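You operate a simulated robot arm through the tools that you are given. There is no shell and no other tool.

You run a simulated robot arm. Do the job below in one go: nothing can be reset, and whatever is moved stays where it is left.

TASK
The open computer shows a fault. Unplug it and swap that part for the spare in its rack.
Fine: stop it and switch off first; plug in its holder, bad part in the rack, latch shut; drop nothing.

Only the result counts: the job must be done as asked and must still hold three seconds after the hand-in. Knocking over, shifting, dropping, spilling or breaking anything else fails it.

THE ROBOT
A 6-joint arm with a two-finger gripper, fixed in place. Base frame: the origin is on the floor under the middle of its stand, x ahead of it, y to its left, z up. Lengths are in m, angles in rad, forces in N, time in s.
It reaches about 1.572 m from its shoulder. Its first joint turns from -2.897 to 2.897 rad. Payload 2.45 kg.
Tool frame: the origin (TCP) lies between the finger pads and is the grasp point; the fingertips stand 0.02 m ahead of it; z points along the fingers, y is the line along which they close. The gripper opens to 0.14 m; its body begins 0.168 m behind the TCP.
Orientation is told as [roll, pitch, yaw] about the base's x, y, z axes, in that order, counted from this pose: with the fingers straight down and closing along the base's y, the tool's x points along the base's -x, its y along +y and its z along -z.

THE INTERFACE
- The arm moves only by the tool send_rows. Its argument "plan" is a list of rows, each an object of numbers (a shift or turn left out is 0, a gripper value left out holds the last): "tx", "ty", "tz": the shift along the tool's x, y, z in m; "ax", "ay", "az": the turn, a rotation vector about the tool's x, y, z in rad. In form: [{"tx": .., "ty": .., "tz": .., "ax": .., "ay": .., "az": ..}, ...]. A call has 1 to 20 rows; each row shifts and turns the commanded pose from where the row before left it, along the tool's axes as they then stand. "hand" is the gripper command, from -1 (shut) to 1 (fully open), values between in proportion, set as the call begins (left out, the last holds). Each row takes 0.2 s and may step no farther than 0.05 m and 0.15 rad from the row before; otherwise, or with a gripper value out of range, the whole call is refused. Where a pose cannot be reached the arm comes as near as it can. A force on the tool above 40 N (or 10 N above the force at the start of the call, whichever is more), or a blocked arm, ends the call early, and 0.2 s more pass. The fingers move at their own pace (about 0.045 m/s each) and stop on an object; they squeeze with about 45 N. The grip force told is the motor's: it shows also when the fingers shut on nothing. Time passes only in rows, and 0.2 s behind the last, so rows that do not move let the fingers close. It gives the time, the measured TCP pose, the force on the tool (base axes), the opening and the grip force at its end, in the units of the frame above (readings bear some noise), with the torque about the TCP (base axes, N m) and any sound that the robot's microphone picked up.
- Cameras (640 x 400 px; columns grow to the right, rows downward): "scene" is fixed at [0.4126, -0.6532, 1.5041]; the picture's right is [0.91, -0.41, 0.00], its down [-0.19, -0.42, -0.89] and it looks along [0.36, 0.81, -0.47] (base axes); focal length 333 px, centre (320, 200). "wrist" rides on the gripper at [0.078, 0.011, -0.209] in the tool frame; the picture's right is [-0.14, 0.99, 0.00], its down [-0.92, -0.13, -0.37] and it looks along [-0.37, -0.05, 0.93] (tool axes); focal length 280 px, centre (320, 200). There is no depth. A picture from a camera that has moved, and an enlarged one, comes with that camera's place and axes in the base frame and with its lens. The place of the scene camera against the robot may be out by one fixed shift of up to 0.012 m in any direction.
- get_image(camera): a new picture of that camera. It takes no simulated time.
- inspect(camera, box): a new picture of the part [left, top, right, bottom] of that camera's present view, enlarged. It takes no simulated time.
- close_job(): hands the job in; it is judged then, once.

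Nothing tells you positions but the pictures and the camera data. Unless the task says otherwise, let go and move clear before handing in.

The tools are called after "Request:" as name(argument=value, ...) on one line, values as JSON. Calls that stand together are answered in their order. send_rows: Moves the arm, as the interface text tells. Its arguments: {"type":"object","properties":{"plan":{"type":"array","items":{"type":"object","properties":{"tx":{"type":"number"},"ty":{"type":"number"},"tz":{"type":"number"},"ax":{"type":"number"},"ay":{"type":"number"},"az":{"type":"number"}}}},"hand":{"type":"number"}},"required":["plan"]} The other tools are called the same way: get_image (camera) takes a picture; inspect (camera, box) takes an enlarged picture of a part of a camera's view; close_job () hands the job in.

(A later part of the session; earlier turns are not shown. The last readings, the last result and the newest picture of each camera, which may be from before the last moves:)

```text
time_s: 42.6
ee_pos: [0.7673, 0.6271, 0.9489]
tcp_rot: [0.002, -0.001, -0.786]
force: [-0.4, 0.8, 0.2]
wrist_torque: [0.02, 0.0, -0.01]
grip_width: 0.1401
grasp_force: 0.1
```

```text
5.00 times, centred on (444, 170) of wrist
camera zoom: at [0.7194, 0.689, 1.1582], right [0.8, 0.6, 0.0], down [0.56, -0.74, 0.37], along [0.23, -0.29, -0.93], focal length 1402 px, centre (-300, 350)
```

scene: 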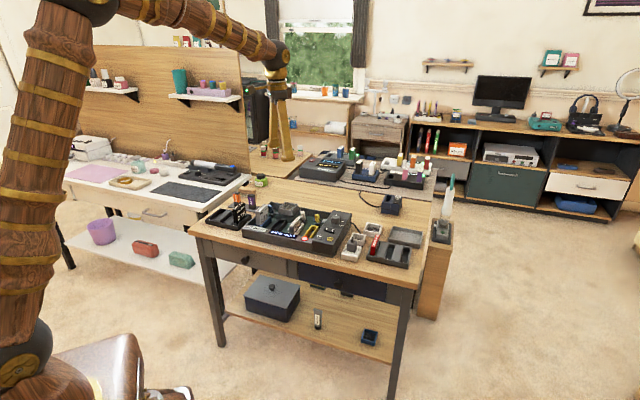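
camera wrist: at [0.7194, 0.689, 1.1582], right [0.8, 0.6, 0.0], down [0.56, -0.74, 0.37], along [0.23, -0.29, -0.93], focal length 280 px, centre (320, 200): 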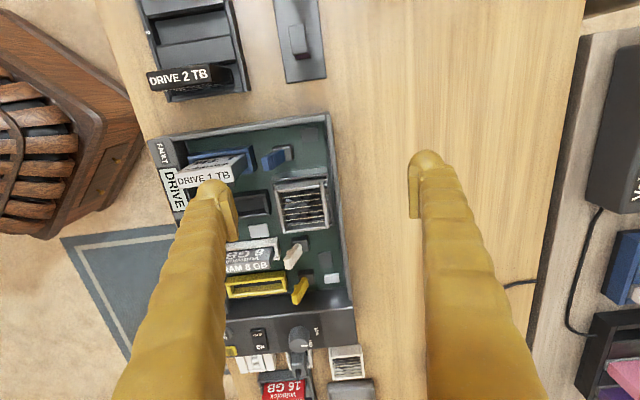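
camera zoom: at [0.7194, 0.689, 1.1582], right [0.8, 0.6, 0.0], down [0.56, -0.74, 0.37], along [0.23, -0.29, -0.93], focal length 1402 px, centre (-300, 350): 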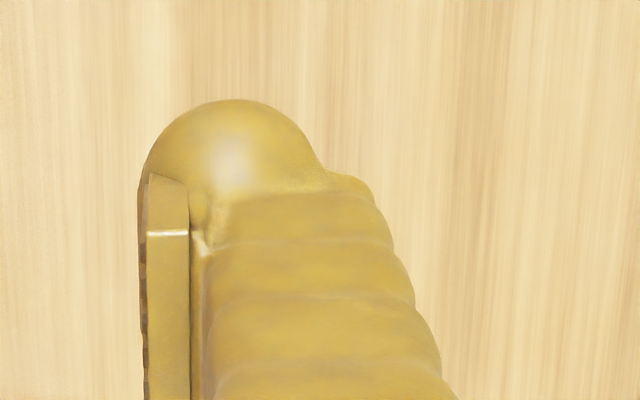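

The front finger is about 26 mm thick against a 29 mm gap. I'll fine-position it and descend first to just above the drive top to check alignment.

Request:
send_rows(plan=[{"tx": 0.0045, "ty": -0.0029}, {"tz": 0.04}, {"tz": 0.03}, {}, {}], hand=1)

Request:
inspect(camera="wrist", box=[150, 110, 310, 210])

Request:
inspect(camera="scene", box=[250, 180, 314, 230])

```text
time_s: 43.8
ee_pos: [0.7602, 0.629, 0.88]
tcp_rot: [0.001, -0.002, -0.785]
force: [0.2, 0.1, 0.2]
wrist_torque: [0.02, 0.0, 0.01]
grip_width: 0.1401
grasp_force: 0.1
```

```text
4.00 times, centred on (230, 160) of wrist
camera zoom: at [0.7121, 0.6915, 1.09], right [0.8, 0.6, 0.0], down [0.56, -0.74, 0.37], along [0.23, -0.29, -0.93], focal length 1122 px, centre (680, 360)
```

zoom: 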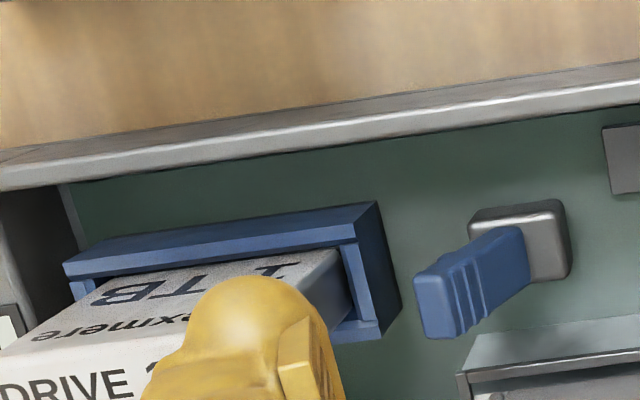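

```text
8.00 times, centred on (282, 205) of scene
camera zoom: at [0.4126, -0.6532, 1.5041], right [0.91, -0.41, 0.0], down [-0.19, -0.42, -0.89], along [0.36, 0.81, -0.47], focal length 2666 px, centre (624, 160)
```

zoom: 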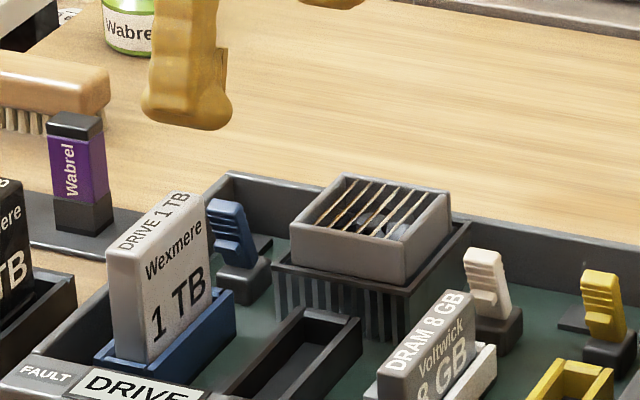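

Aligned to within a millimetre or two. Descending slowly into the gap, watching forces.

Request:
send_rows(plan=[{"tx": -0.001, "tz": 0.012}, {"tz": 0.008}, {"tz": 0.006}, {"tz": 0.005}, {}], hand=1)

Request:
inspect(camera="wrist", box=[150, 110, 310, 210])

Request:
inspect(camera="scene", box=[250, 180, 314, 230])

```text
time_s: 45.0
ee_pos: [0.7614, 0.6286, 0.8491]
tcp_rot: [0.004, -0.002, -0.786]
force: [0.1, 1.0, -0.3]
wrist_torque: [-0.02, 0.0, 0.01]
grip_width: 0.1397
grasp_force: 0.0
```

```text
4.00 times, centred on (230, 160) of wrist
camera zoom: at [0.7133, 0.6914, 1.059], right [0.8, 0.6, 0.0], down [0.56, -0.74, 0.37], along [0.23, -0.29, -0.93], focal length 1122 px, centre (680, 360)
```

zoom: 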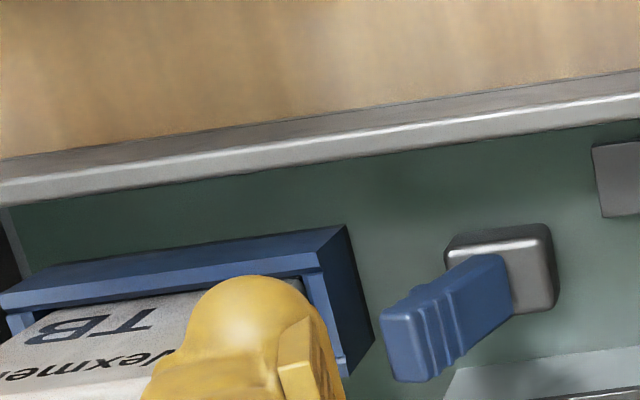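

```text
8.00 times, centred on (282, 205) of scene
camera zoom: at [0.4126, -0.6532, 1.5041], right [0.91, -0.41, 0.0], down [-0.19, -0.42, -0.89], along [0.36, 0.81, -0.47], focal length 2666 px, centre (624, 160)
```

zoom: 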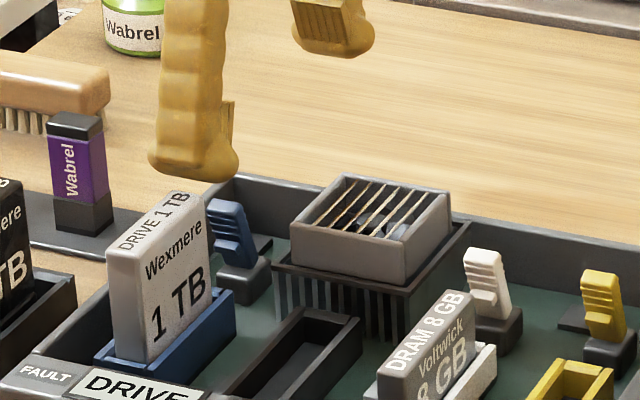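

The open fingertip sits about 1 cm higher than when closed (linkage geometry), so it is just at the drive-top level now. I'll keep descending in small steps with force checks.

Request:
send_rows(plan=[{"tz": 0.005}, {"tz": 0.005}, {"tz": 0.004}, {}], hand=1)

Request:
inspect(camera="wrist", box=[150, 110, 310, 210])

Request:
inspect(camera="scene", box=[250, 180, 314, 230])

```text
time_s: 46.0
ee_pos: [0.7603, 0.6303, 0.8352]
tcp_rot: [0.001, -0.002, -0.786]
force: [-0.5, 0.7, 0.3]
wrist_torque: [0.01, 0.01, 0.0]
grip_width: 0.1401
grasp_force: 0.1
```

```text
4.00 times, centred on (230, 160) of wrist
camera zoom: at [0.7133, 0.692, 1.0448], right [0.8, 0.6, 0.0], down [0.56, -0.74, 0.37], along [0.22, -0.29, -0.93], focal length 1122 px, centre (680, 360)
```

zoom: 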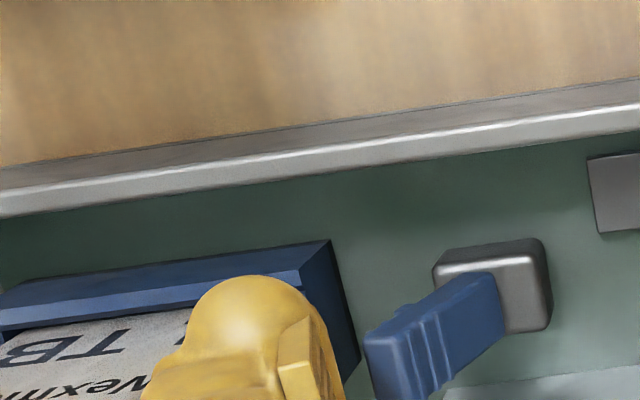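

```text
8.00 times, centred on (282, 205) of scene
camera zoom: at [0.4126, -0.6532, 1.5041], right [0.91, -0.41, 0.0], down [-0.19, -0.42, -0.89], along [0.36, 0.81, -0.47], focal length 2666 px, centre (624, 160)
```

zoom: 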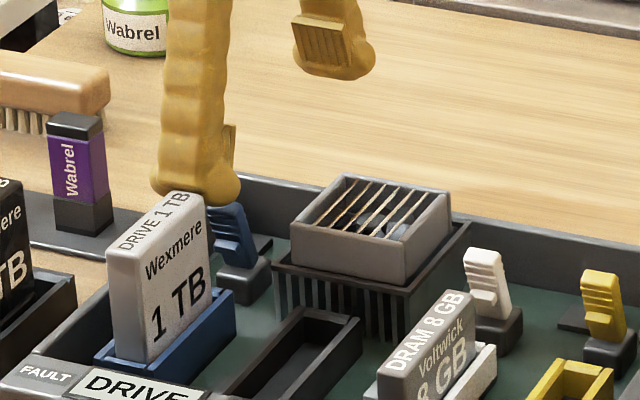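

No contact so far and the finger is between drive and lever. Continuing down another centimetre.

Request:
send_rows(plan=[{"tz": 0.004}, {"tz": 0.004}, {"tz": 0.003}, {}], hand=1)

Request:
inspect(camera="wrist", box=[150, 110, 310, 210])

Request:
inspect(camera="scene", box=[250, 180, 314, 230])

```text
time_s: 47.0
ee_pos: [0.7606, 0.6303, 0.8248]
tcp_rot: [0.002, -0.001, -0.786]
force: [-0.3, -0.6, -0.8]
wrist_torque: [0.02, 0.03, -0.01]
grip_width: 0.1401
grasp_force: 0.0
```

```text
4.00 times, centred on (230, 160) of wrist
camera zoom: at [0.7129, 0.6925, 1.0337], right [0.8, 0.6, 0.0], down [0.56, -0.74, 0.37], along [0.23, -0.29, -0.93], focal length 1122 px, centre (680, 360)
```

zoom: 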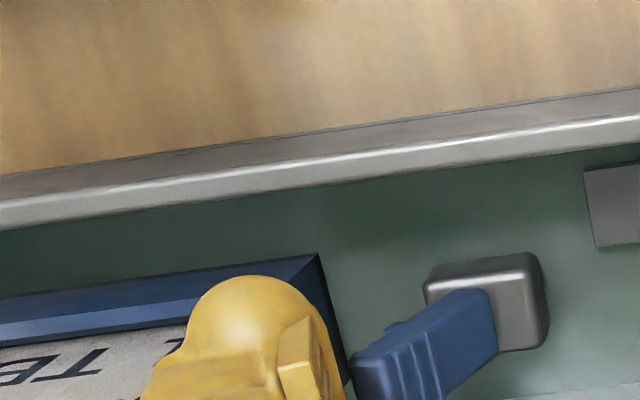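

```text
8.00 times, centred on (282, 205) of scene
camera zoom: at [0.4126, -0.6532, 1.5041], right [0.91, -0.41, 0.0], down [-0.19, -0.42, -0.89], along [0.36, 0.81, -0.47], focal length 2666 px, centre (624, 160)
```

zoom: 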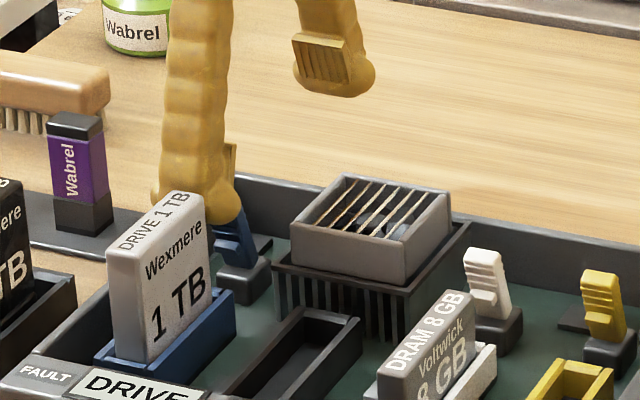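

The finger is in the gap in front of the lever with no contact. A bit lower, then push back (+b) to swing the lever open.

Request:
send_rows(plan=[{"tz": 0.004}, {"tz": 0.004}, {"tz": 0.003}, {}], hand=1)

Request:
send_rows(plan=[{"ty": 0.003}, {"ty": 0.003}, {"ty": 0.003}], hand=1)

Request:
inspect(camera="wrist", box=[150, 110, 310, 210])

Request:
inspect(camera="scene", box=[250, 180, 314, 230])

```text
time_s: 48.0
ee_pos: [0.7608, 0.6302, 0.8115]
tcp_rot: [0.002, -0.002, -0.786]
force: [-0.3, -0.3, 0.8]
wrist_torque: [-0.07, 0.04, 0.0]
grip_width: 0.1399
grasp_force: 0.1
```

```text
time_s: 48.8
ee_pos: [0.7687, 0.6357, 0.8112]
tcp_rot: [0.002, -0.002, -0.786]
force: [-0.4, 0.4, -0.6]
wrist_torque: [0.02, 0.01, -0.03]
grip_width: 0.1401
grasp_force: 0.1
```

```text
4.00 times, centred on (230, 160) of wrist
camera zoom: at [0.72, 0.6991, 1.0218], right [0.8, 0.6, 0.0], down [0.56, -0.74, 0.37], along [0.23, -0.29, -0.93], focal length 1122 px, centre (680, 360)
```

zoom: 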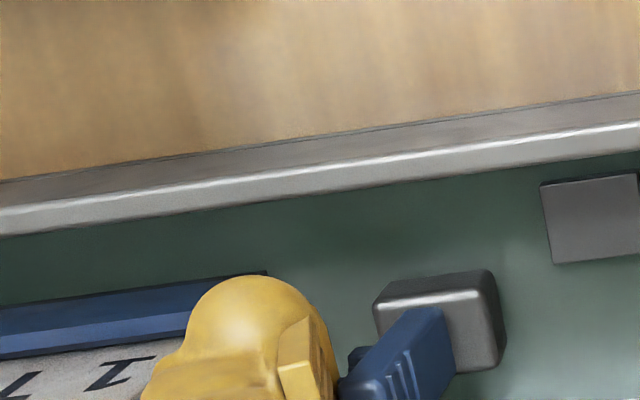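

```text
8.00 times, centred on (282, 205) of scene
camera zoom: at [0.4126, -0.6532, 1.5041], right [0.91, -0.41, 0.0], down [-0.19, -0.42, -0.89], along [0.36, 0.81, -0.47], focal length 2666 px, centre (624, 160)
```

zoom: 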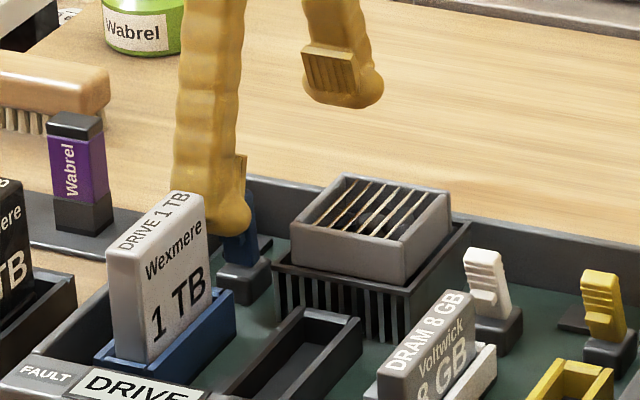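

The lever is moving back with the finger. Continuing to push.

Request:
send_rows(plan=[{"ty": 0.003}, {"ty": 0.003}, {"ty": 0.003}, {"ty": 0.003}], hand=1)

Request:
inspect(camera="wrist", box=[150, 110, 310, 210])

Request:
inspect(camera="scene", box=[250, 180, 314, 230])

```text
time_s: 49.8
ee_pos: [0.7755, 0.6442, 0.8127]
tcp_rot: [0.002, -0.002, -0.786]
force: [-0.9, 0.4, -0.4]
wrist_torque: [-0.02, 0.04, 0.01]
grip_width: 0.1401
grasp_force: 0.1
```

```text
4.00 times, centred on (230, 160) of wrist
camera zoom: at [0.7282, 0.7075, 1.0219], right [0.8, 0.6, 0.0], down [0.56, -0.74, 0.37], along [0.22, -0.29, -0.93], focal length 1122 px, centre (680, 360)
```

zoom: 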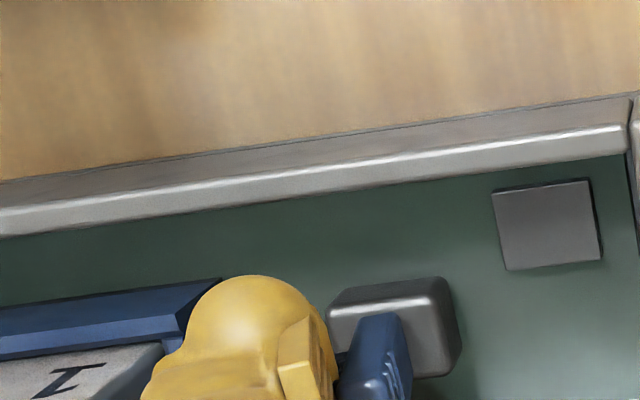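

```text
8.00 times, centred on (282, 205) of scene
camera zoom: at [0.4126, -0.6532, 1.5041], right [0.91, -0.41, 0.0], down [-0.19, -0.42, -0.89], along [0.36, 0.81, -0.47], focal length 2666 px, centre (624, 160)
```

zoom: 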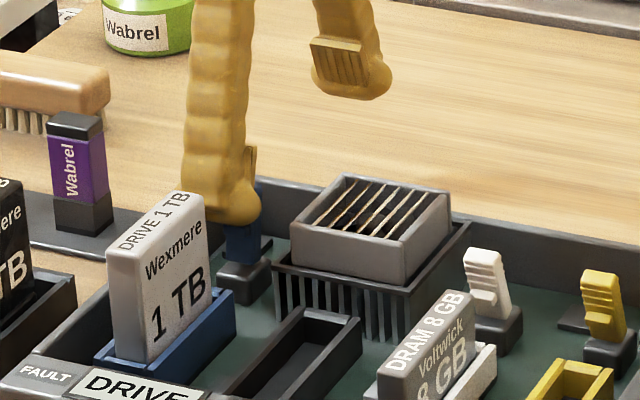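

The lever is about upright now. Pushing further back.

Request:
send_rows(plan=[{"ty": 0.004}, {"ty": 0.004, "tz": 0.001}, {"ty": 0.004, "tz": 0.001}, {"ty": 0.004, "tz": 0.001}], hand=1)

Request:
inspect(camera="wrist", box=[150, 110, 310, 210])

Request:
inspect(camera="scene", box=[250, 180, 314, 230])

```text
time_s: 50.6
ee_pos: [0.7817, 0.6507, 0.8104]
tcp_rot: [-0.006, -0.003, -0.784]
force: [-11.7, -11.4, 9.3]
wrist_torque: [-0.69, 0.38, -0.07]
grip_width: 0.1402
grasp_force: 0.2
stopped in row 4: the force on the tool passed its limit at 48 N (the readings are from after the stop); the commanded pose is now the measured one
```

```text
4.00 times, centred on (230, 160) of wrist
camera zoom: at [0.7342, 0.7143, 1.0202], right [0.8, 0.6, 0.0], down [0.56, -0.74, 0.37], along [0.22, -0.3, -0.93], focal length 1122 px, centre (680, 360)
```

zoom: 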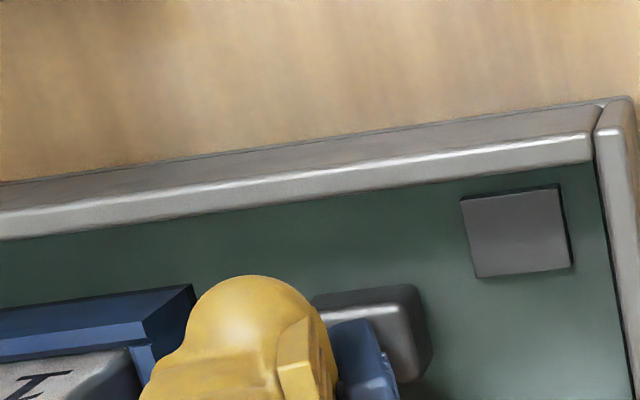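

```text
8.00 times, centred on (282, 205) of scene
camera zoom: at [0.4126, -0.6532, 1.5041], right [0.91, -0.41, 0.0], down [-0.19, -0.42, -0.89], along [0.36, 0.81, -0.47], focal length 2666 px, centre (624, 160)
```

zoom: 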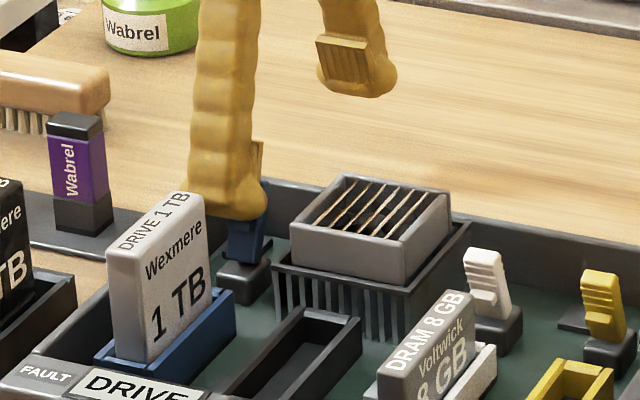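

The lever has reached its rear stop. I'll back off and lift to see whether it stays open.

Request:
send_rows(plan=[{"ty": -0.006}, {"ty": -0.006}, {"tz": -0.03}, {"tz": -0.04}, {"tz": -0.04}, {}], hand=1)

Request:
get_image(camera="wrist")

Request:
inspect(camera="wrist", box=[150, 110, 310, 210])

Request:
inspect(camera="scene", box=[250, 180, 350, 245])

```text
time_s: 52.0
ee_pos: [0.7761, 0.6421, 0.9208]
tcp_rot: [-0.002, -0.002, -0.785]
force: [-0.2, -0.5, 0.1]
wrist_torque: [0.03, -0.01, -0.02]
grip_width: 0.1399
grasp_force: 0.1
```

```text
taken
camera wrist: at [0.7287, 0.7057, 1.1308], right [0.8, 0.6, 0.0], down [0.56, -0.74, 0.37], along [0.22, -0.3, -0.93], focal length 280 px, centre (320, 200)
```

wrist: 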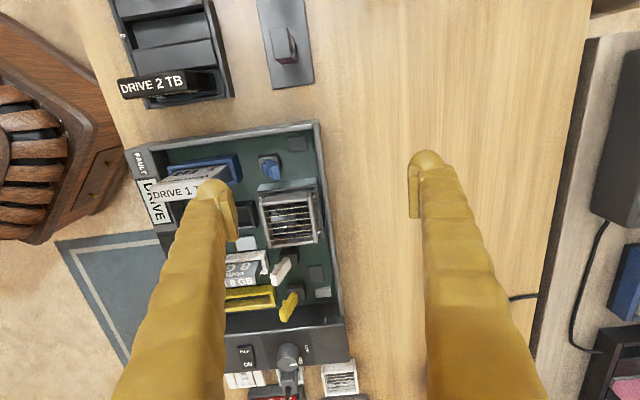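

```text
4.00 times, centred on (230, 160) of wrist
camera zoom: at [0.7287, 0.7057, 1.1308], right [0.8, 0.6, 0.0], down [0.56, -0.74, 0.37], along [0.22, -0.3, -0.93], focal length 1122 px, centre (680, 360)
```

zoom: 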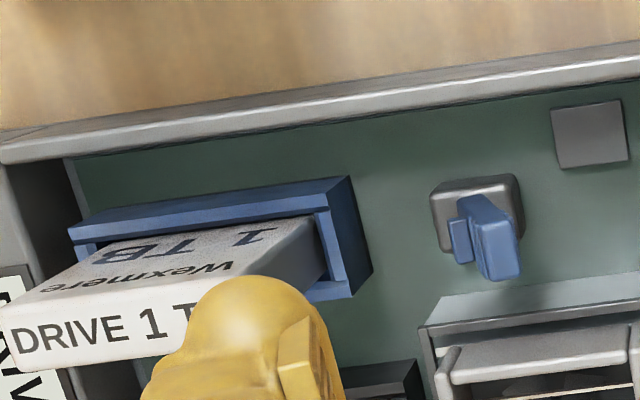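

```text
6.15 times, centred on (300, 212) of scene
camera zoom: at [0.4126, -0.6532, 1.5041], right [0.91, -0.41, 0.0], down [-0.19, -0.42, -0.89], along [0.36, 0.81, -0.47], focal length 2051 px, centre (443, 123)
```

zoom: 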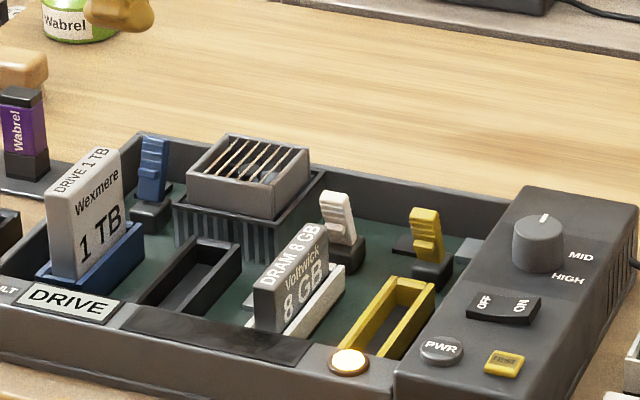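

The blue latch now leans back and stays open. Next I raise, turn the gripper to close across the drive's thickness, and look at the drive and the rack from above.

Request:
send_rows(plan=[{"tz": -0.04}, {"tz": -0.04}, {"tx": -0.002, "ty": -0.049}, {"tx": -0.002, "ty": -0.049}, {"tx": -0.0017, "ty": -0.049}, {"ty": -0.006}, {"az": -0.143}, {"az": -0.143}, {"az": -0.143}, {"az": -0.143}, {"az": -0.143}, {"az": -0.143}, {"az": -0.143}, {"az": -0.143}, {"az": -0.143}, {"az": -0.143}, {"az": -0.1408}, {}, {}], hand=-0.143)

Request:
get_image(camera="wrist")

Request:
get_image(camera="scene")

```text
time_s: 56.0
ee_pos: [0.6706, 0.5311, 1.0019]
tcp_rot: [-0.002, 0.004, 0.785]
force: [-0.3, 0.0, -0.3]
wrist_torque: [0.01, 0.02, 0.01]
grip_width: 0.0597
grasp_force: 0.0
```

```text
taken
camera wrist: at [0.6077, 0.4839, 1.2115], right [-0.6, 0.8, 0.0], down [0.74, 0.56, 0.37], along [0.29, 0.22, -0.93], focal length 280 px, centre (320, 200)
```

wrist: 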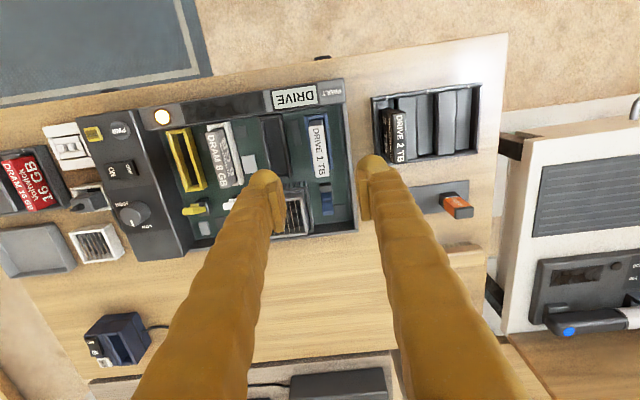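

```text
taken
```

scene: 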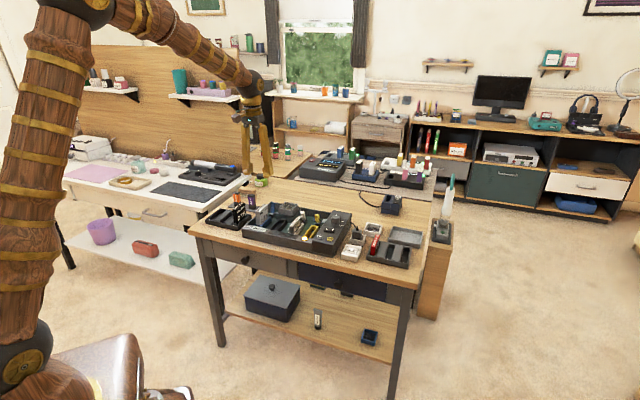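

Request:
inspect(camera="wrist", box=[260, 70, 420, 170])

Request:
inspect(camera="wrist", box=[360, 70, 488, 170])

Request:
inspect(camera="scene", box=[195, 185, 275, 240])

```text
4.00 times, centred on (340, 120) of wrist
camera zoom: at [0.6077, 0.4839, 1.2115], right [-0.6, 0.8, 0.0], down [0.74, 0.56, 0.37], along [0.29, 0.22, -0.93], focal length 1122 px, centre (240, 520)
```

zoom: 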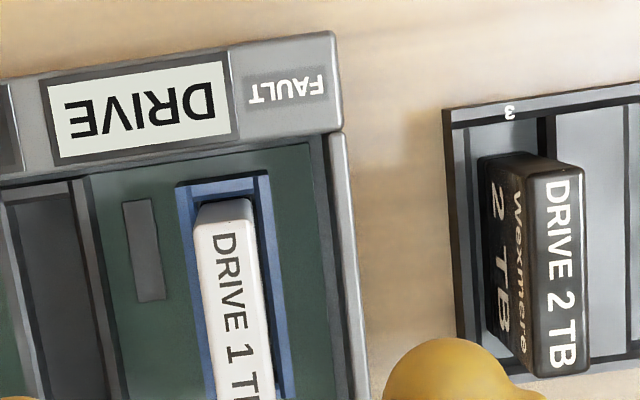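

```text
4.00 times, centred on (424, 120) of wrist
camera zoom: at [0.6077, 0.4839, 1.2115], right [-0.6, 0.8, 0.0], down [0.74, 0.56, 0.37], along [0.29, 0.22, -0.93], focal length 1122 px, centre (-96, 520)
```

zoom: 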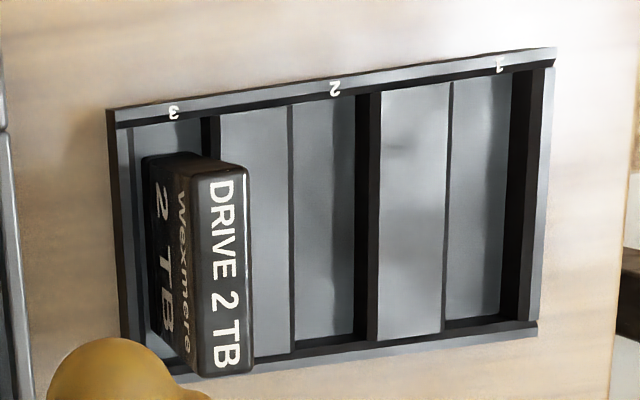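

```text
7.27 times, centred on (235, 212) of scene
camera zoom: at [0.4126, -0.6532, 1.5041], right [0.91, -0.41, 0.0], down [-0.19, -0.42, -0.89], along [0.36, 0.81, -0.47], focal length 2424 px, centre (938, 109)
```

zoom: 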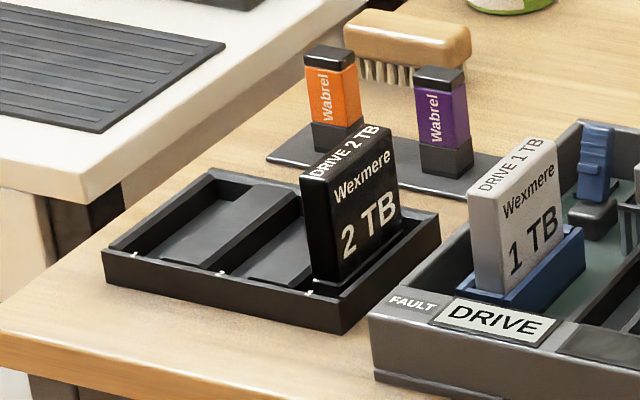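

I see the 1 TB drive (about 19 mm thick, at f-centre ≈ 0.0996), and the rack with bays 1 and 2 free and the 2 TB spare in bay 3 (bay pitch ≈ 62 mm). I'll descend over the 1 TB drive with a 6 cm opening.

Request:
send_rows(plan=[{"tx": 0.002, "ty": -0.001}, {"tz": 0.045}, {"tz": 0.045}, {"tz": 0.035}, {}, {}], hand=-0.143)

Request:
inspect(camera="wrist", box=[240, 110, 400, 210])

Request:
inspect(camera="scene", box=[220, 170, 300, 230])

```text
time_s: 57.4
ee_pos: [0.6698, 0.5257, 0.8782]
tcp_rot: [-0.001, 0.004, 0.785]
force: [-0.1, -0.4, -0.3]
wrist_torque: [0.01, -0.02, 0.02]
grip_width: 0.0598
grasp_force: 0.0
```

```text
4.00 times, centred on (320, 160) of wrist
camera zoom: at [0.6063, 0.4783, 1.0876], right [-0.6, 0.8, 0.0], down [0.74, 0.56, 0.37], along [0.29, 0.22, -0.93], focal length 1122 px, centre (320, 360)
```

zoom: 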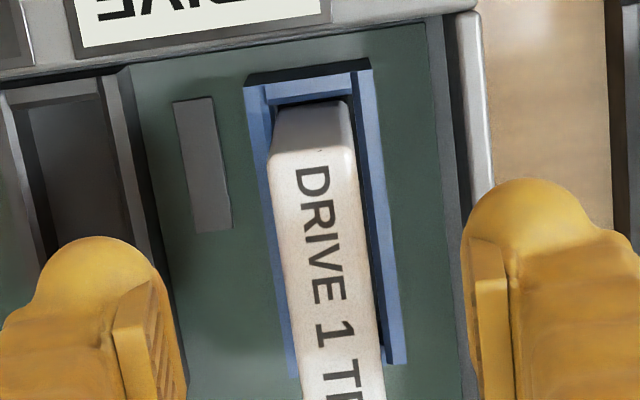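

```text
6.67 times, centred on (260, 200) of scene
camera zoom: at [0.4126, -0.6532, 1.5041], right [0.91, -0.41, 0.0], down [-0.19, -0.42, -0.89], along [0.36, 0.81, -0.47], focal length 2222 px, centre (720, 200)
```

zoom: 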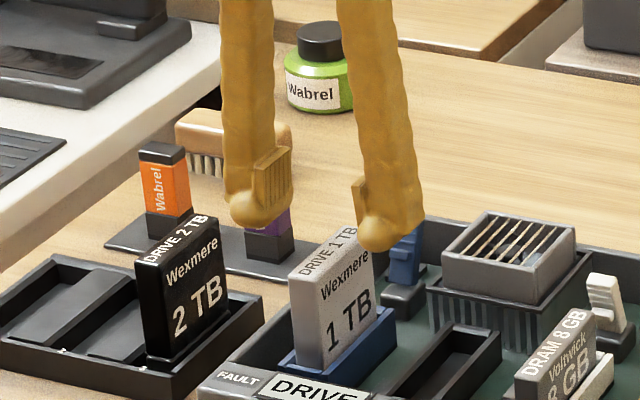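

Centred on the drive. Descending beside it to grip its upper part.

Request:
send_rows(plan=[{"tz": 0.02}, {"tz": 0.02}, {"tz": 0.016}, {}, {}], hand=-0.143)

Request:
inspect(camera="wrist", box=[240, 110, 400, 210])

Request:
inspect(camera="scene", box=[220, 180, 300, 240])

```text
time_s: 58.6
ee_pos: [0.6693, 0.5273, 0.8198]
tcp_rot: [-0.001, 0.003, 0.785]
force: [0.2, -0.5, -0.4]
wrist_torque: [0.0, -0.01, 0.01]
grip_width: 0.06
grasp_force: 0.1
```

```text
4.00 times, centred on (320, 160) of wrist
camera zoom: at [0.6052, 0.4804, 1.0289], right [-0.6, 0.8, 0.0], down [0.74, 0.56, 0.37], along [0.29, 0.22, -0.93], focal length 1122 px, centre (320, 360)
```

zoom: 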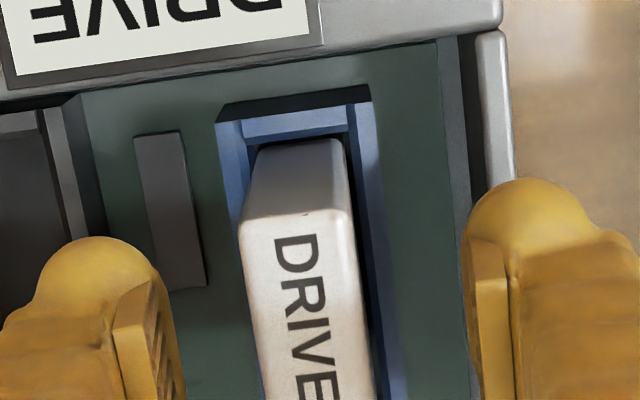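

```text
6.67 times, centred on (260, 210) of scene
camera zoom: at [0.4126, -0.6532, 1.5041], right [0.91, -0.41, 0.0], down [-0.19, -0.42, -0.89], along [0.36, 0.81, -0.47], focal length 2222 px, centre (720, 133)
```

zoom: 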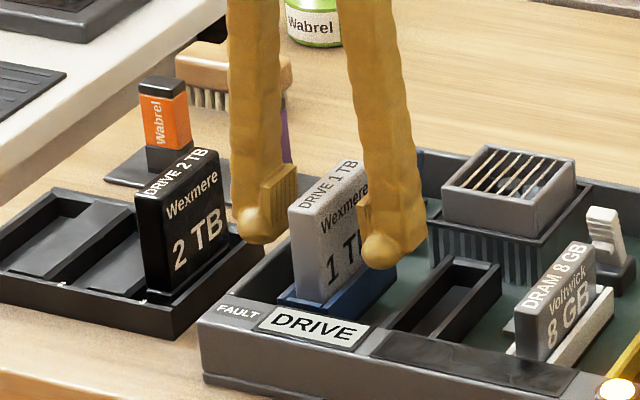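

Fingers are on both sides of the drive. Closing the grip.

Request:
send_rows(plan=[{"ty": -0.0015}, {}], hand=-0.143)

Request:
send_rows(plan=[{}, {}, {}, {}, {}], hand=-1)

Request:
inspect(camera="wrist", box=[240, 110, 400, 210])

Request:
inspect(camera="scene", box=[220, 180, 348, 250])

```text
time_s: 59.2
ee_pos: [0.6691, 0.5271, 0.8199]
tcp_rot: [-0.003, 0.004, 0.786]
force: [-0.1, 0.5, -0.2]
wrist_torque: [0.03, 0.02, 0.01]
grip_width: 0.06
grasp_force: 0.1
```

```text
time_s: 60.4
ee_pos: [0.67, 0.5272, 0.8194]
tcp_rot: [-0.003, 0.003, 0.785]
force: [-0.3, 0.6, 0.3]
wrist_torque: [0.02, -0.02, 0.01]
grip_width: 0.0186
grasp_force: 43.8
```

```text
4.00 times, centred on (320, 160) of wrist
camera zoom: at [0.6068, 0.48, 1.0293], right [-0.6, 0.8, 0.0], down [0.74, 0.56, 0.37], along [0.29, 0.22, -0.93], focal length 1122 px, centre (320, 360)
```

zoom: 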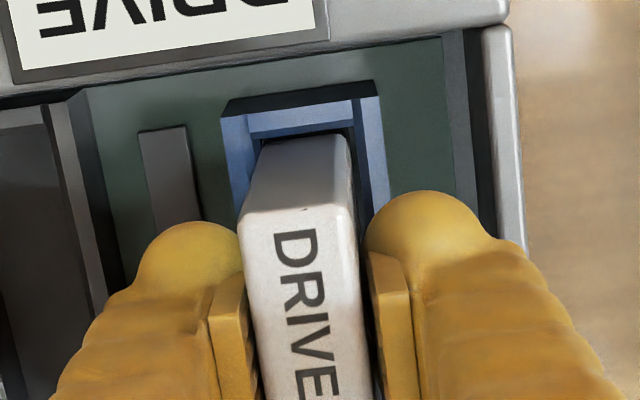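

```text
5.00 times, centred on (284, 215) of scene
camera zoom: at [0.4126, -0.6532, 1.5041], right [0.91, -0.41, 0.0], down [-0.19, -0.42, -0.89], along [0.36, 0.81, -0.47], focal length 1666 px, centre (500, 125)
```

zoom: 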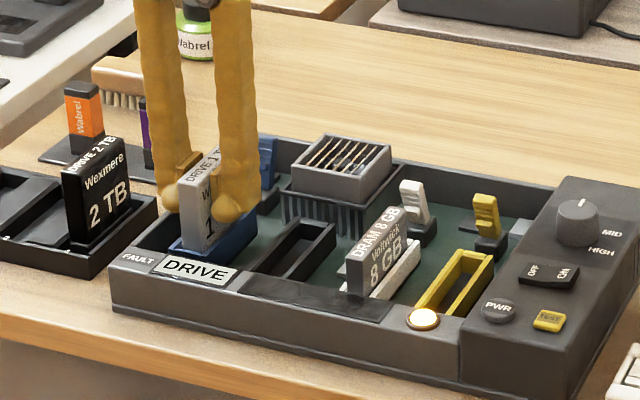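

The drive is gripped firmly (18.6 mm). Pulling it straight up slowly.

Request:
send_rows(plan=[{"tz": -0.004}, {"tz": -0.005}, {"tz": -0.005}, {"tz": -0.006}, {"tz": -0.01}], hand=-1)

Request:
inspect(camera="scene", box=[220, 180, 348, 250])

```text
time_s: 61.6
ee_pos: [0.669, 0.5257, 0.8485]
tcp_rot: [-0.002, 0.004, 0.786]
force: [-0.3, 0.3, -1.7]
wrist_torque: [-0.01, 0.01, 0.04]
grip_width: 0.0189
grasp_force: 44.1
```

```text
5.00 times, centred on (284, 215) of scene
camera zoom: at [0.4126, -0.6532, 1.5041], right [0.91, -0.41, 0.0], down [-0.19, -0.42, -0.89], along [0.36, 0.81, -0.47], focal length 1666 px, centre (500, 125)
```

zoom: 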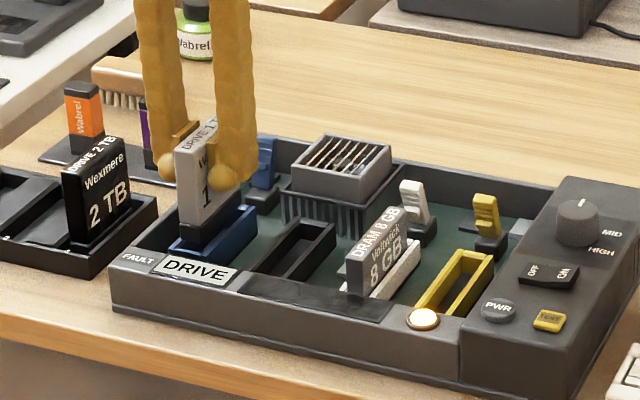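

The drive is coming out. Lifting further until it's well clear.

Request:
send_rows(plan=[{"tz": -0.03}, {"tz": -0.04}, {"tz": -0.04}, {"tz": -0.03}, {}], hand=-1)

Request:
inspect(camera="scene", box=[200, 160, 328, 240])

Request:
get_image(camera="wrist")

```text
time_s: 62.8
ee_pos: [0.6701, 0.5279, 0.9901]
tcp_rot: [-0.002, 0.003, 0.786]
force: [-0.3, -0.7, -0.9]
wrist_torque: [0.0, 0.02, 0.0]
grip_width: 0.0187
grasp_force: 44.2
```

```text
5.00 times, centred on (264, 200) of scene
camera zoom: at [0.4126, -0.6532, 1.5041], right [0.91, -0.41, 0.0], down [-0.19, -0.42, -0.89], along [0.36, 0.81, -0.47], focal length 1666 px, centre (600, 200)
```

zoom: 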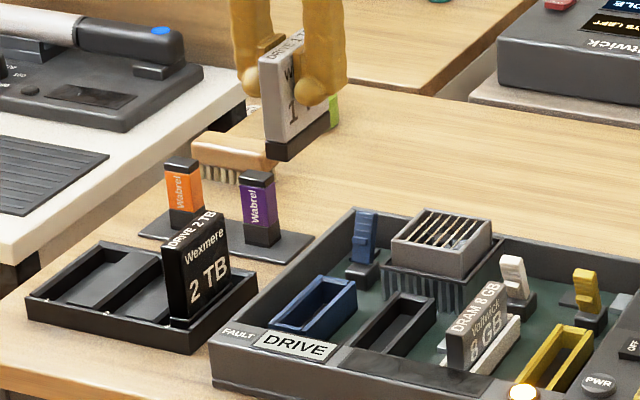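

```text
taken
camera wrist: at [0.6078, 0.481, 1.1991], right [-0.6, 0.8, 0.0], down [0.74, 0.56, 0.37], along [0.29, 0.22, -0.93], focal length 280 px, centre (320, 200)
```

wrist: 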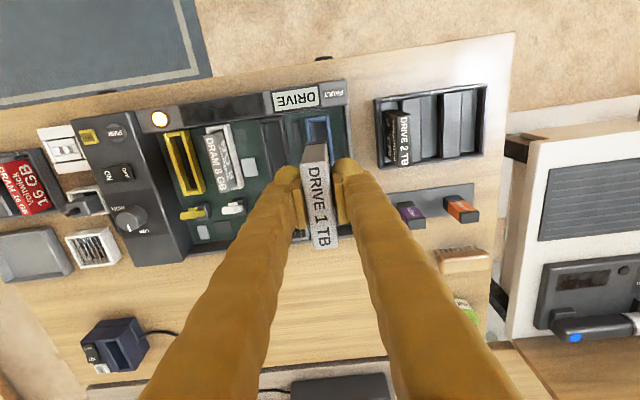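

The 1 TB drive is out (about 9 cm tall). I'll carry it left over bay 2 of the rack, staying above the 2 TB spare.

Request:
send_rows(plan=[{"ty": 0.04}, {"ty": 0.045}, {"ty": 0.045}, {"tx": -0.001, "ty": 0.0434}, {}, {}], hand=-1)

Request:
get_image(camera="wrist")

Request:
inspect(camera="wrist", box=[240, 70, 400, 170])

Request:
inspect(camera="scene", box=[180, 160, 308, 240])

```text
time_s: 64.2
ee_pos: [0.5481, 0.6512, 0.9893]
tcp_rot: [-0.002, 0.005, 0.785]
force: [-0.1, 0.1, -1.1]
wrist_torque: [-0.02, 0.01, -0.01]
grip_width: 0.0187
grasp_force: 44.1
```

```text
taken
camera wrist: at [0.4852, 0.6044, 1.1994], right [-0.6, 0.8, 0.0], down [0.74, 0.56, 0.37], along [0.29, 0.22, -0.93], focal length 280 px, centre (320, 200)
```

wrist: 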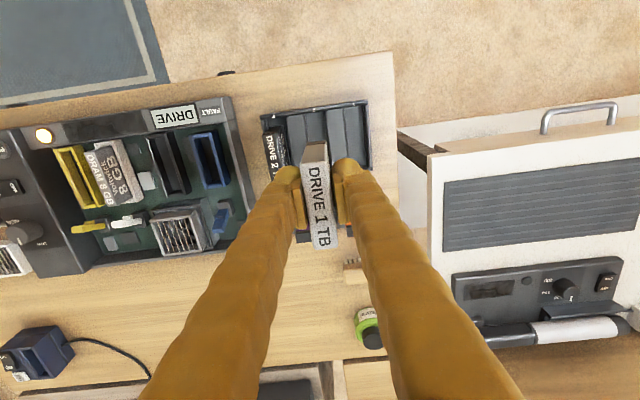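

```text
4.00 times, centred on (320, 120) of wrist
camera zoom: at [0.4852, 0.6044, 1.1994], right [-0.6, 0.8, 0.0], down [0.74, 0.56, 0.37], along [0.29, 0.22, -0.93], focal length 1122 px, centre (320, 520)
```

zoom: 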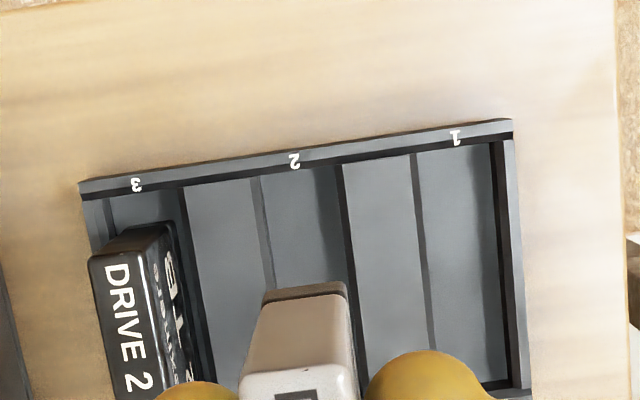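

```text
5.00 times, centred on (244, 200) of scene
camera zoom: at [0.4126, -0.6532, 1.5041], right [0.91, -0.41, 0.0], down [-0.19, -0.42, -0.89], along [0.36, 0.81, -0.47], focal length 1666 px, centre (700, 200)
```

zoom: 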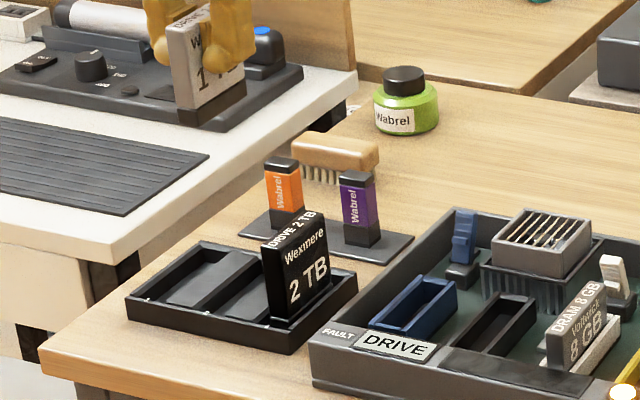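

Bay 2's centre is at about f = −0.071, and the drive is within 2 mm of it. Correcting, then descending to just above the rack rim.

Request:
send_rows(plan=[{"ty": -0.0023}, {"tz": 0.045}, {"tz": 0.045}, {"tz": 0.03}, {"tz": 0.02}, {}, {}], hand=-1)

Request:
inspect(camera="wrist", box=[240, 90, 400, 190])

Request:
inspect(camera="scene", box=[195, 180, 275, 240])

```text
time_s: 65.8
ee_pos: [0.551, 0.6491, 0.8505]
tcp_rot: [-0.002, 0.005, 0.785]
force: [0.4, 0.1, -2.0]
wrist_torque: [0.01, 0.01, 0.0]
grip_width: 0.0188
grasp_force: 43.5
```

```text
4.00 times, centred on (320, 140) of wrist
camera zoom: at [0.4882, 0.6028, 1.0598], right [-0.6, 0.8, 0.0], down [0.74, 0.56, 0.37], along [0.29, 0.22, -0.93], focal length 1122 px, centre (320, 440)
```

zoom: 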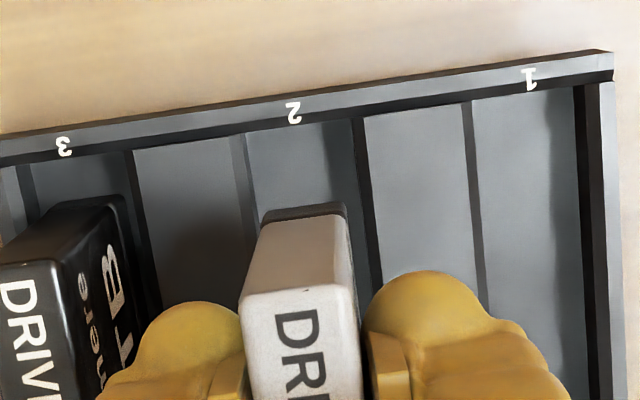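

```text
6.67 times, centred on (235, 210) of scene
camera zoom: at [0.4126, -0.6532, 1.5041], right [0.91, -0.41, 0.0], down [-0.19, -0.42, -0.89], along [0.36, 0.81, -0.47], focal length 2222 px, centre (887, 133)
```

zoom: 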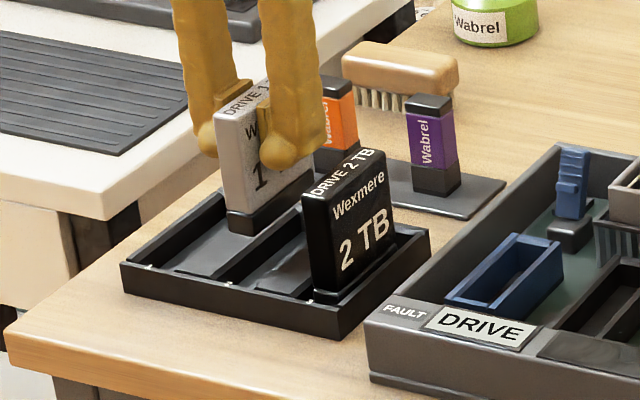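

The drive is centred over bay 2. Lowering it in gently until it touches down.

Request:
send_rows(plan=[{"tz": 0.01}, {"tz": 0.01}, {"tz": 0.006}, {"tz": 0.004}, {}], hand=-1)

Request:
inspect(camera="wrist", box=[240, 90, 400, 190])

Request:
inspect(camera="scene", box=[195, 180, 275, 240])

```text
time_s: 67.0
ee_pos: [0.5506, 0.6494, 0.8202]
tcp_rot: [-0.002, 0.004, 0.785]
force: [0.1, 1.0, -1.2]
wrist_torque: [0.0, 0.0, -0.02]
grip_width: 0.0185
grasp_force: 43.6
```

```text
4.00 times, centred on (320, 140) of wrist
camera zoom: at [0.488, 0.6027, 1.0297], right [-0.6, 0.8, 0.0], down [0.74, 0.56, 0.37], along [0.29, 0.22, -0.93], focal length 1122 px, centre (320, 440)
```

zoom: 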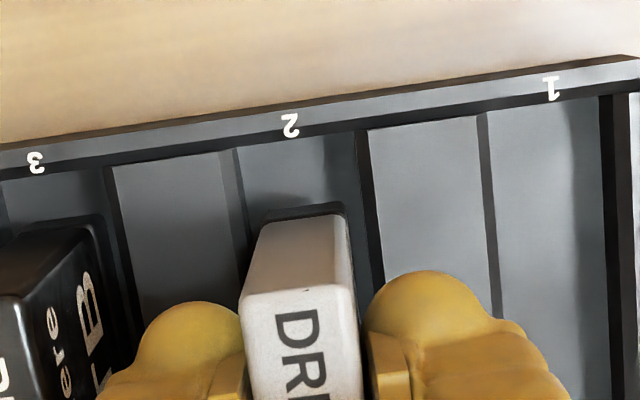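

```text
6.67 times, centred on (235, 210) of scene
camera zoom: at [0.4126, -0.6532, 1.5041], right [0.91, -0.41, 0.0], down [-0.19, -0.42, -0.89], along [0.36, 0.81, -0.47], focal length 2222 px, centre (887, 133)
```

zoom: 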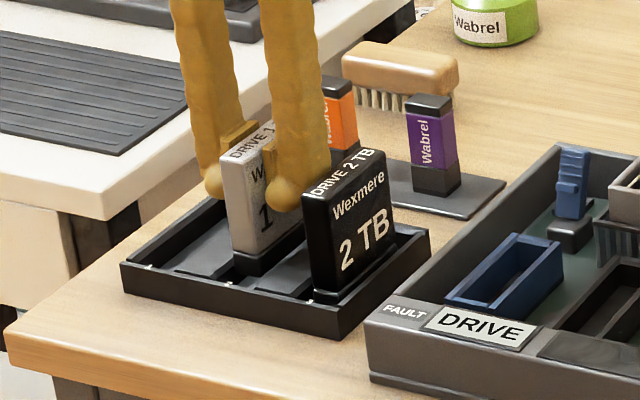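

Nearly down. Continuing in small steps until contact.

Request:
send_rows(plan=[{"tz": 0.003}, {"tz": 0.002}, {"tz": 0.002}, {"tz": 0.001}, {}], hand=-1)

Request:
inspect(camera="scene", box=[195, 180, 275, 240])

```text
time_s: 68.2
ee_pos: [0.5501, 0.6475, 0.8109]
tcp_rot: [-0.002, 0.003, 0.784]
force: [-0.7, -0.1, -2.3]
wrist_torque: [0.01, 0.03, 0.01]
grip_width: 0.0189
grasp_force: 43.5
```

```text
6.67 times, centred on (235, 210) of scene
camera zoom: at [0.4126, -0.6532, 1.5041], right [0.91, -0.41, 0.0], down [-0.19, -0.42, -0.89], along [0.36, 0.81, -0.47], focal length 2222 px, centre (887, 133)
```

zoom: 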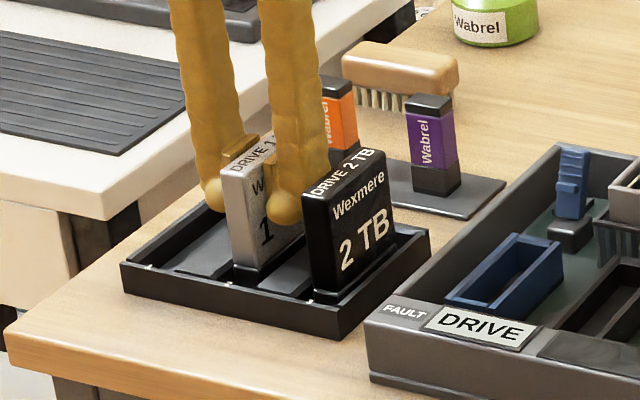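

Request:
send_rows(plan=[{"tz": 0.002}, {"tz": 0.0015}, {"tz": 0.0015}, {}], hand=-1)

```text
time_s: 69.2
ee_pos: [0.5506, 0.6488, 0.8064]
tcp_rot: [-0.001, 0.005, 0.784]
force: [-0.2, -0.2, 1.8]
wrist_torque: [0.0, 0.01, -0.02]
grip_width: 0.0185
grasp_force: 44.4
```

Contact is starting (force changed sign). One more millimetre, then I'll check and release.

Request:
send_rows(plan=[{"tz": 0.001}, {}], hand=-1)

Request:
inspect(camera="scene", box=[200, 190, 264, 238])

Request:
inspect(camera="wrist", box=[240, 90, 400, 190])

```text
time_s: 69.8
ee_pos: [0.5492, 0.6496, 0.8065]
tcp_rot: [-0.003, 0.003, 0.785]
force: [-1.1, -2.3, 26.9]
wrist_torque: [-0.34, 0.27, -0.04]
grip_width: 0.0186
grasp_force: 44.0
```

```text
8.33 times, centred on (232, 214) of scene
camera zoom: at [0.4126, -0.6532, 1.5041], right [0.91, -0.41, 0.0], down [-0.19, -0.42, -0.89], along [0.36, 0.81, -0.47], focal length 2778 px, centre (1053, 83)
```

zoom: 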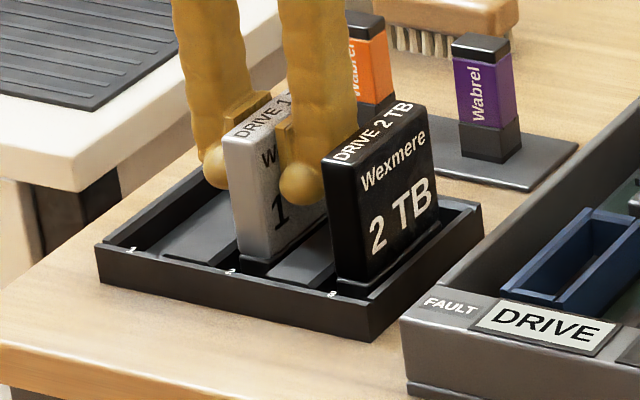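

```text
4.00 times, centred on (320, 140) of wrist
camera zoom: at [0.4873, 0.6017, 1.0165], right [-0.6, 0.8, 0.0], down [0.74, 0.56, 0.37], along [0.29, 0.22, -0.93], focal length 1122 px, centre (320, 440)
```

zoom: 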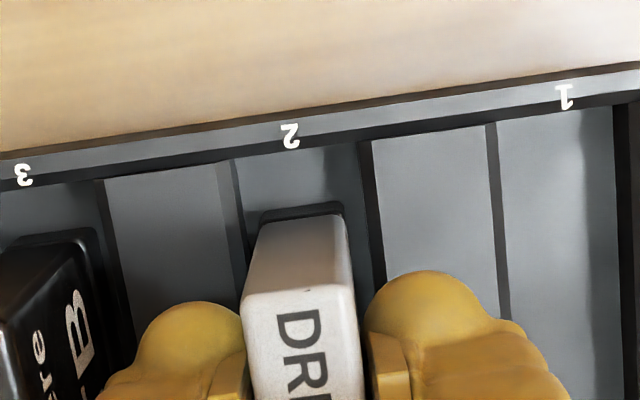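

The drive is standing firmly on the bay floor. I'll relieve the pressure slightly and open the fingers a little.

Request:
send_rows(plan=[{"tz": -0.001}, {}], hand=-1)

Request:
send_rows(plan=[{}, {}, {}], hand=-0.5)

Request:
inspect(camera="wrist", box=[240, 90, 400, 190])

Request:
inspect(camera="scene", box=[200, 190, 264, 238])

```text
time_s: 70.4
ee_pos: [0.5499, 0.6483, 0.8065]
tcp_rot: [-0.001, 0.005, 0.786]
force: [3.5, 2.8, 9.4]
wrist_torque: [0.4, -0.45, -0.05]
grip_width: 0.0187
grasp_force: 43.9
```

```text
time_s: 71.2
ee_pos: [0.5503, 0.6479, 0.8079]
tcp_rot: [-0.001, 0.003, 0.784]
force: [-0.8, 0.8, -0.1]
wrist_torque: [-0.01, 0.0, -0.02]
grip_width: 0.0352
grasp_force: 0.1
```

```text
4.00 times, centred on (320, 140) of wrist
camera zoom: at [0.4867, 0.6014, 1.0167], right [-0.6, 0.8, 0.0], down [0.74, 0.56, 0.37], along [0.29, 0.22, -0.93], focal length 1122 px, centre (320, 440)
```

zoom: 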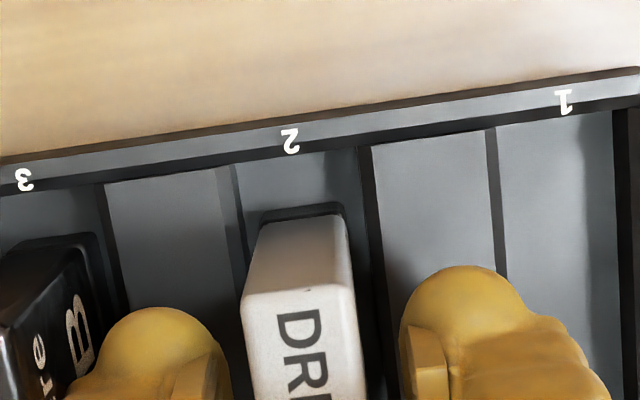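

```text
8.33 times, centred on (232, 214) of scene
camera zoom: at [0.4126, -0.6532, 1.5041], right [0.91, -0.41, 0.0], down [-0.19, -0.42, -0.89], along [0.36, 0.81, -0.47], focal length 2778 px, centre (1053, 83)
```

zoom: 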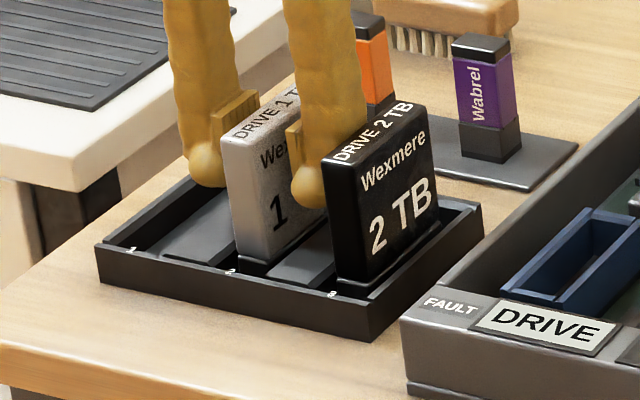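

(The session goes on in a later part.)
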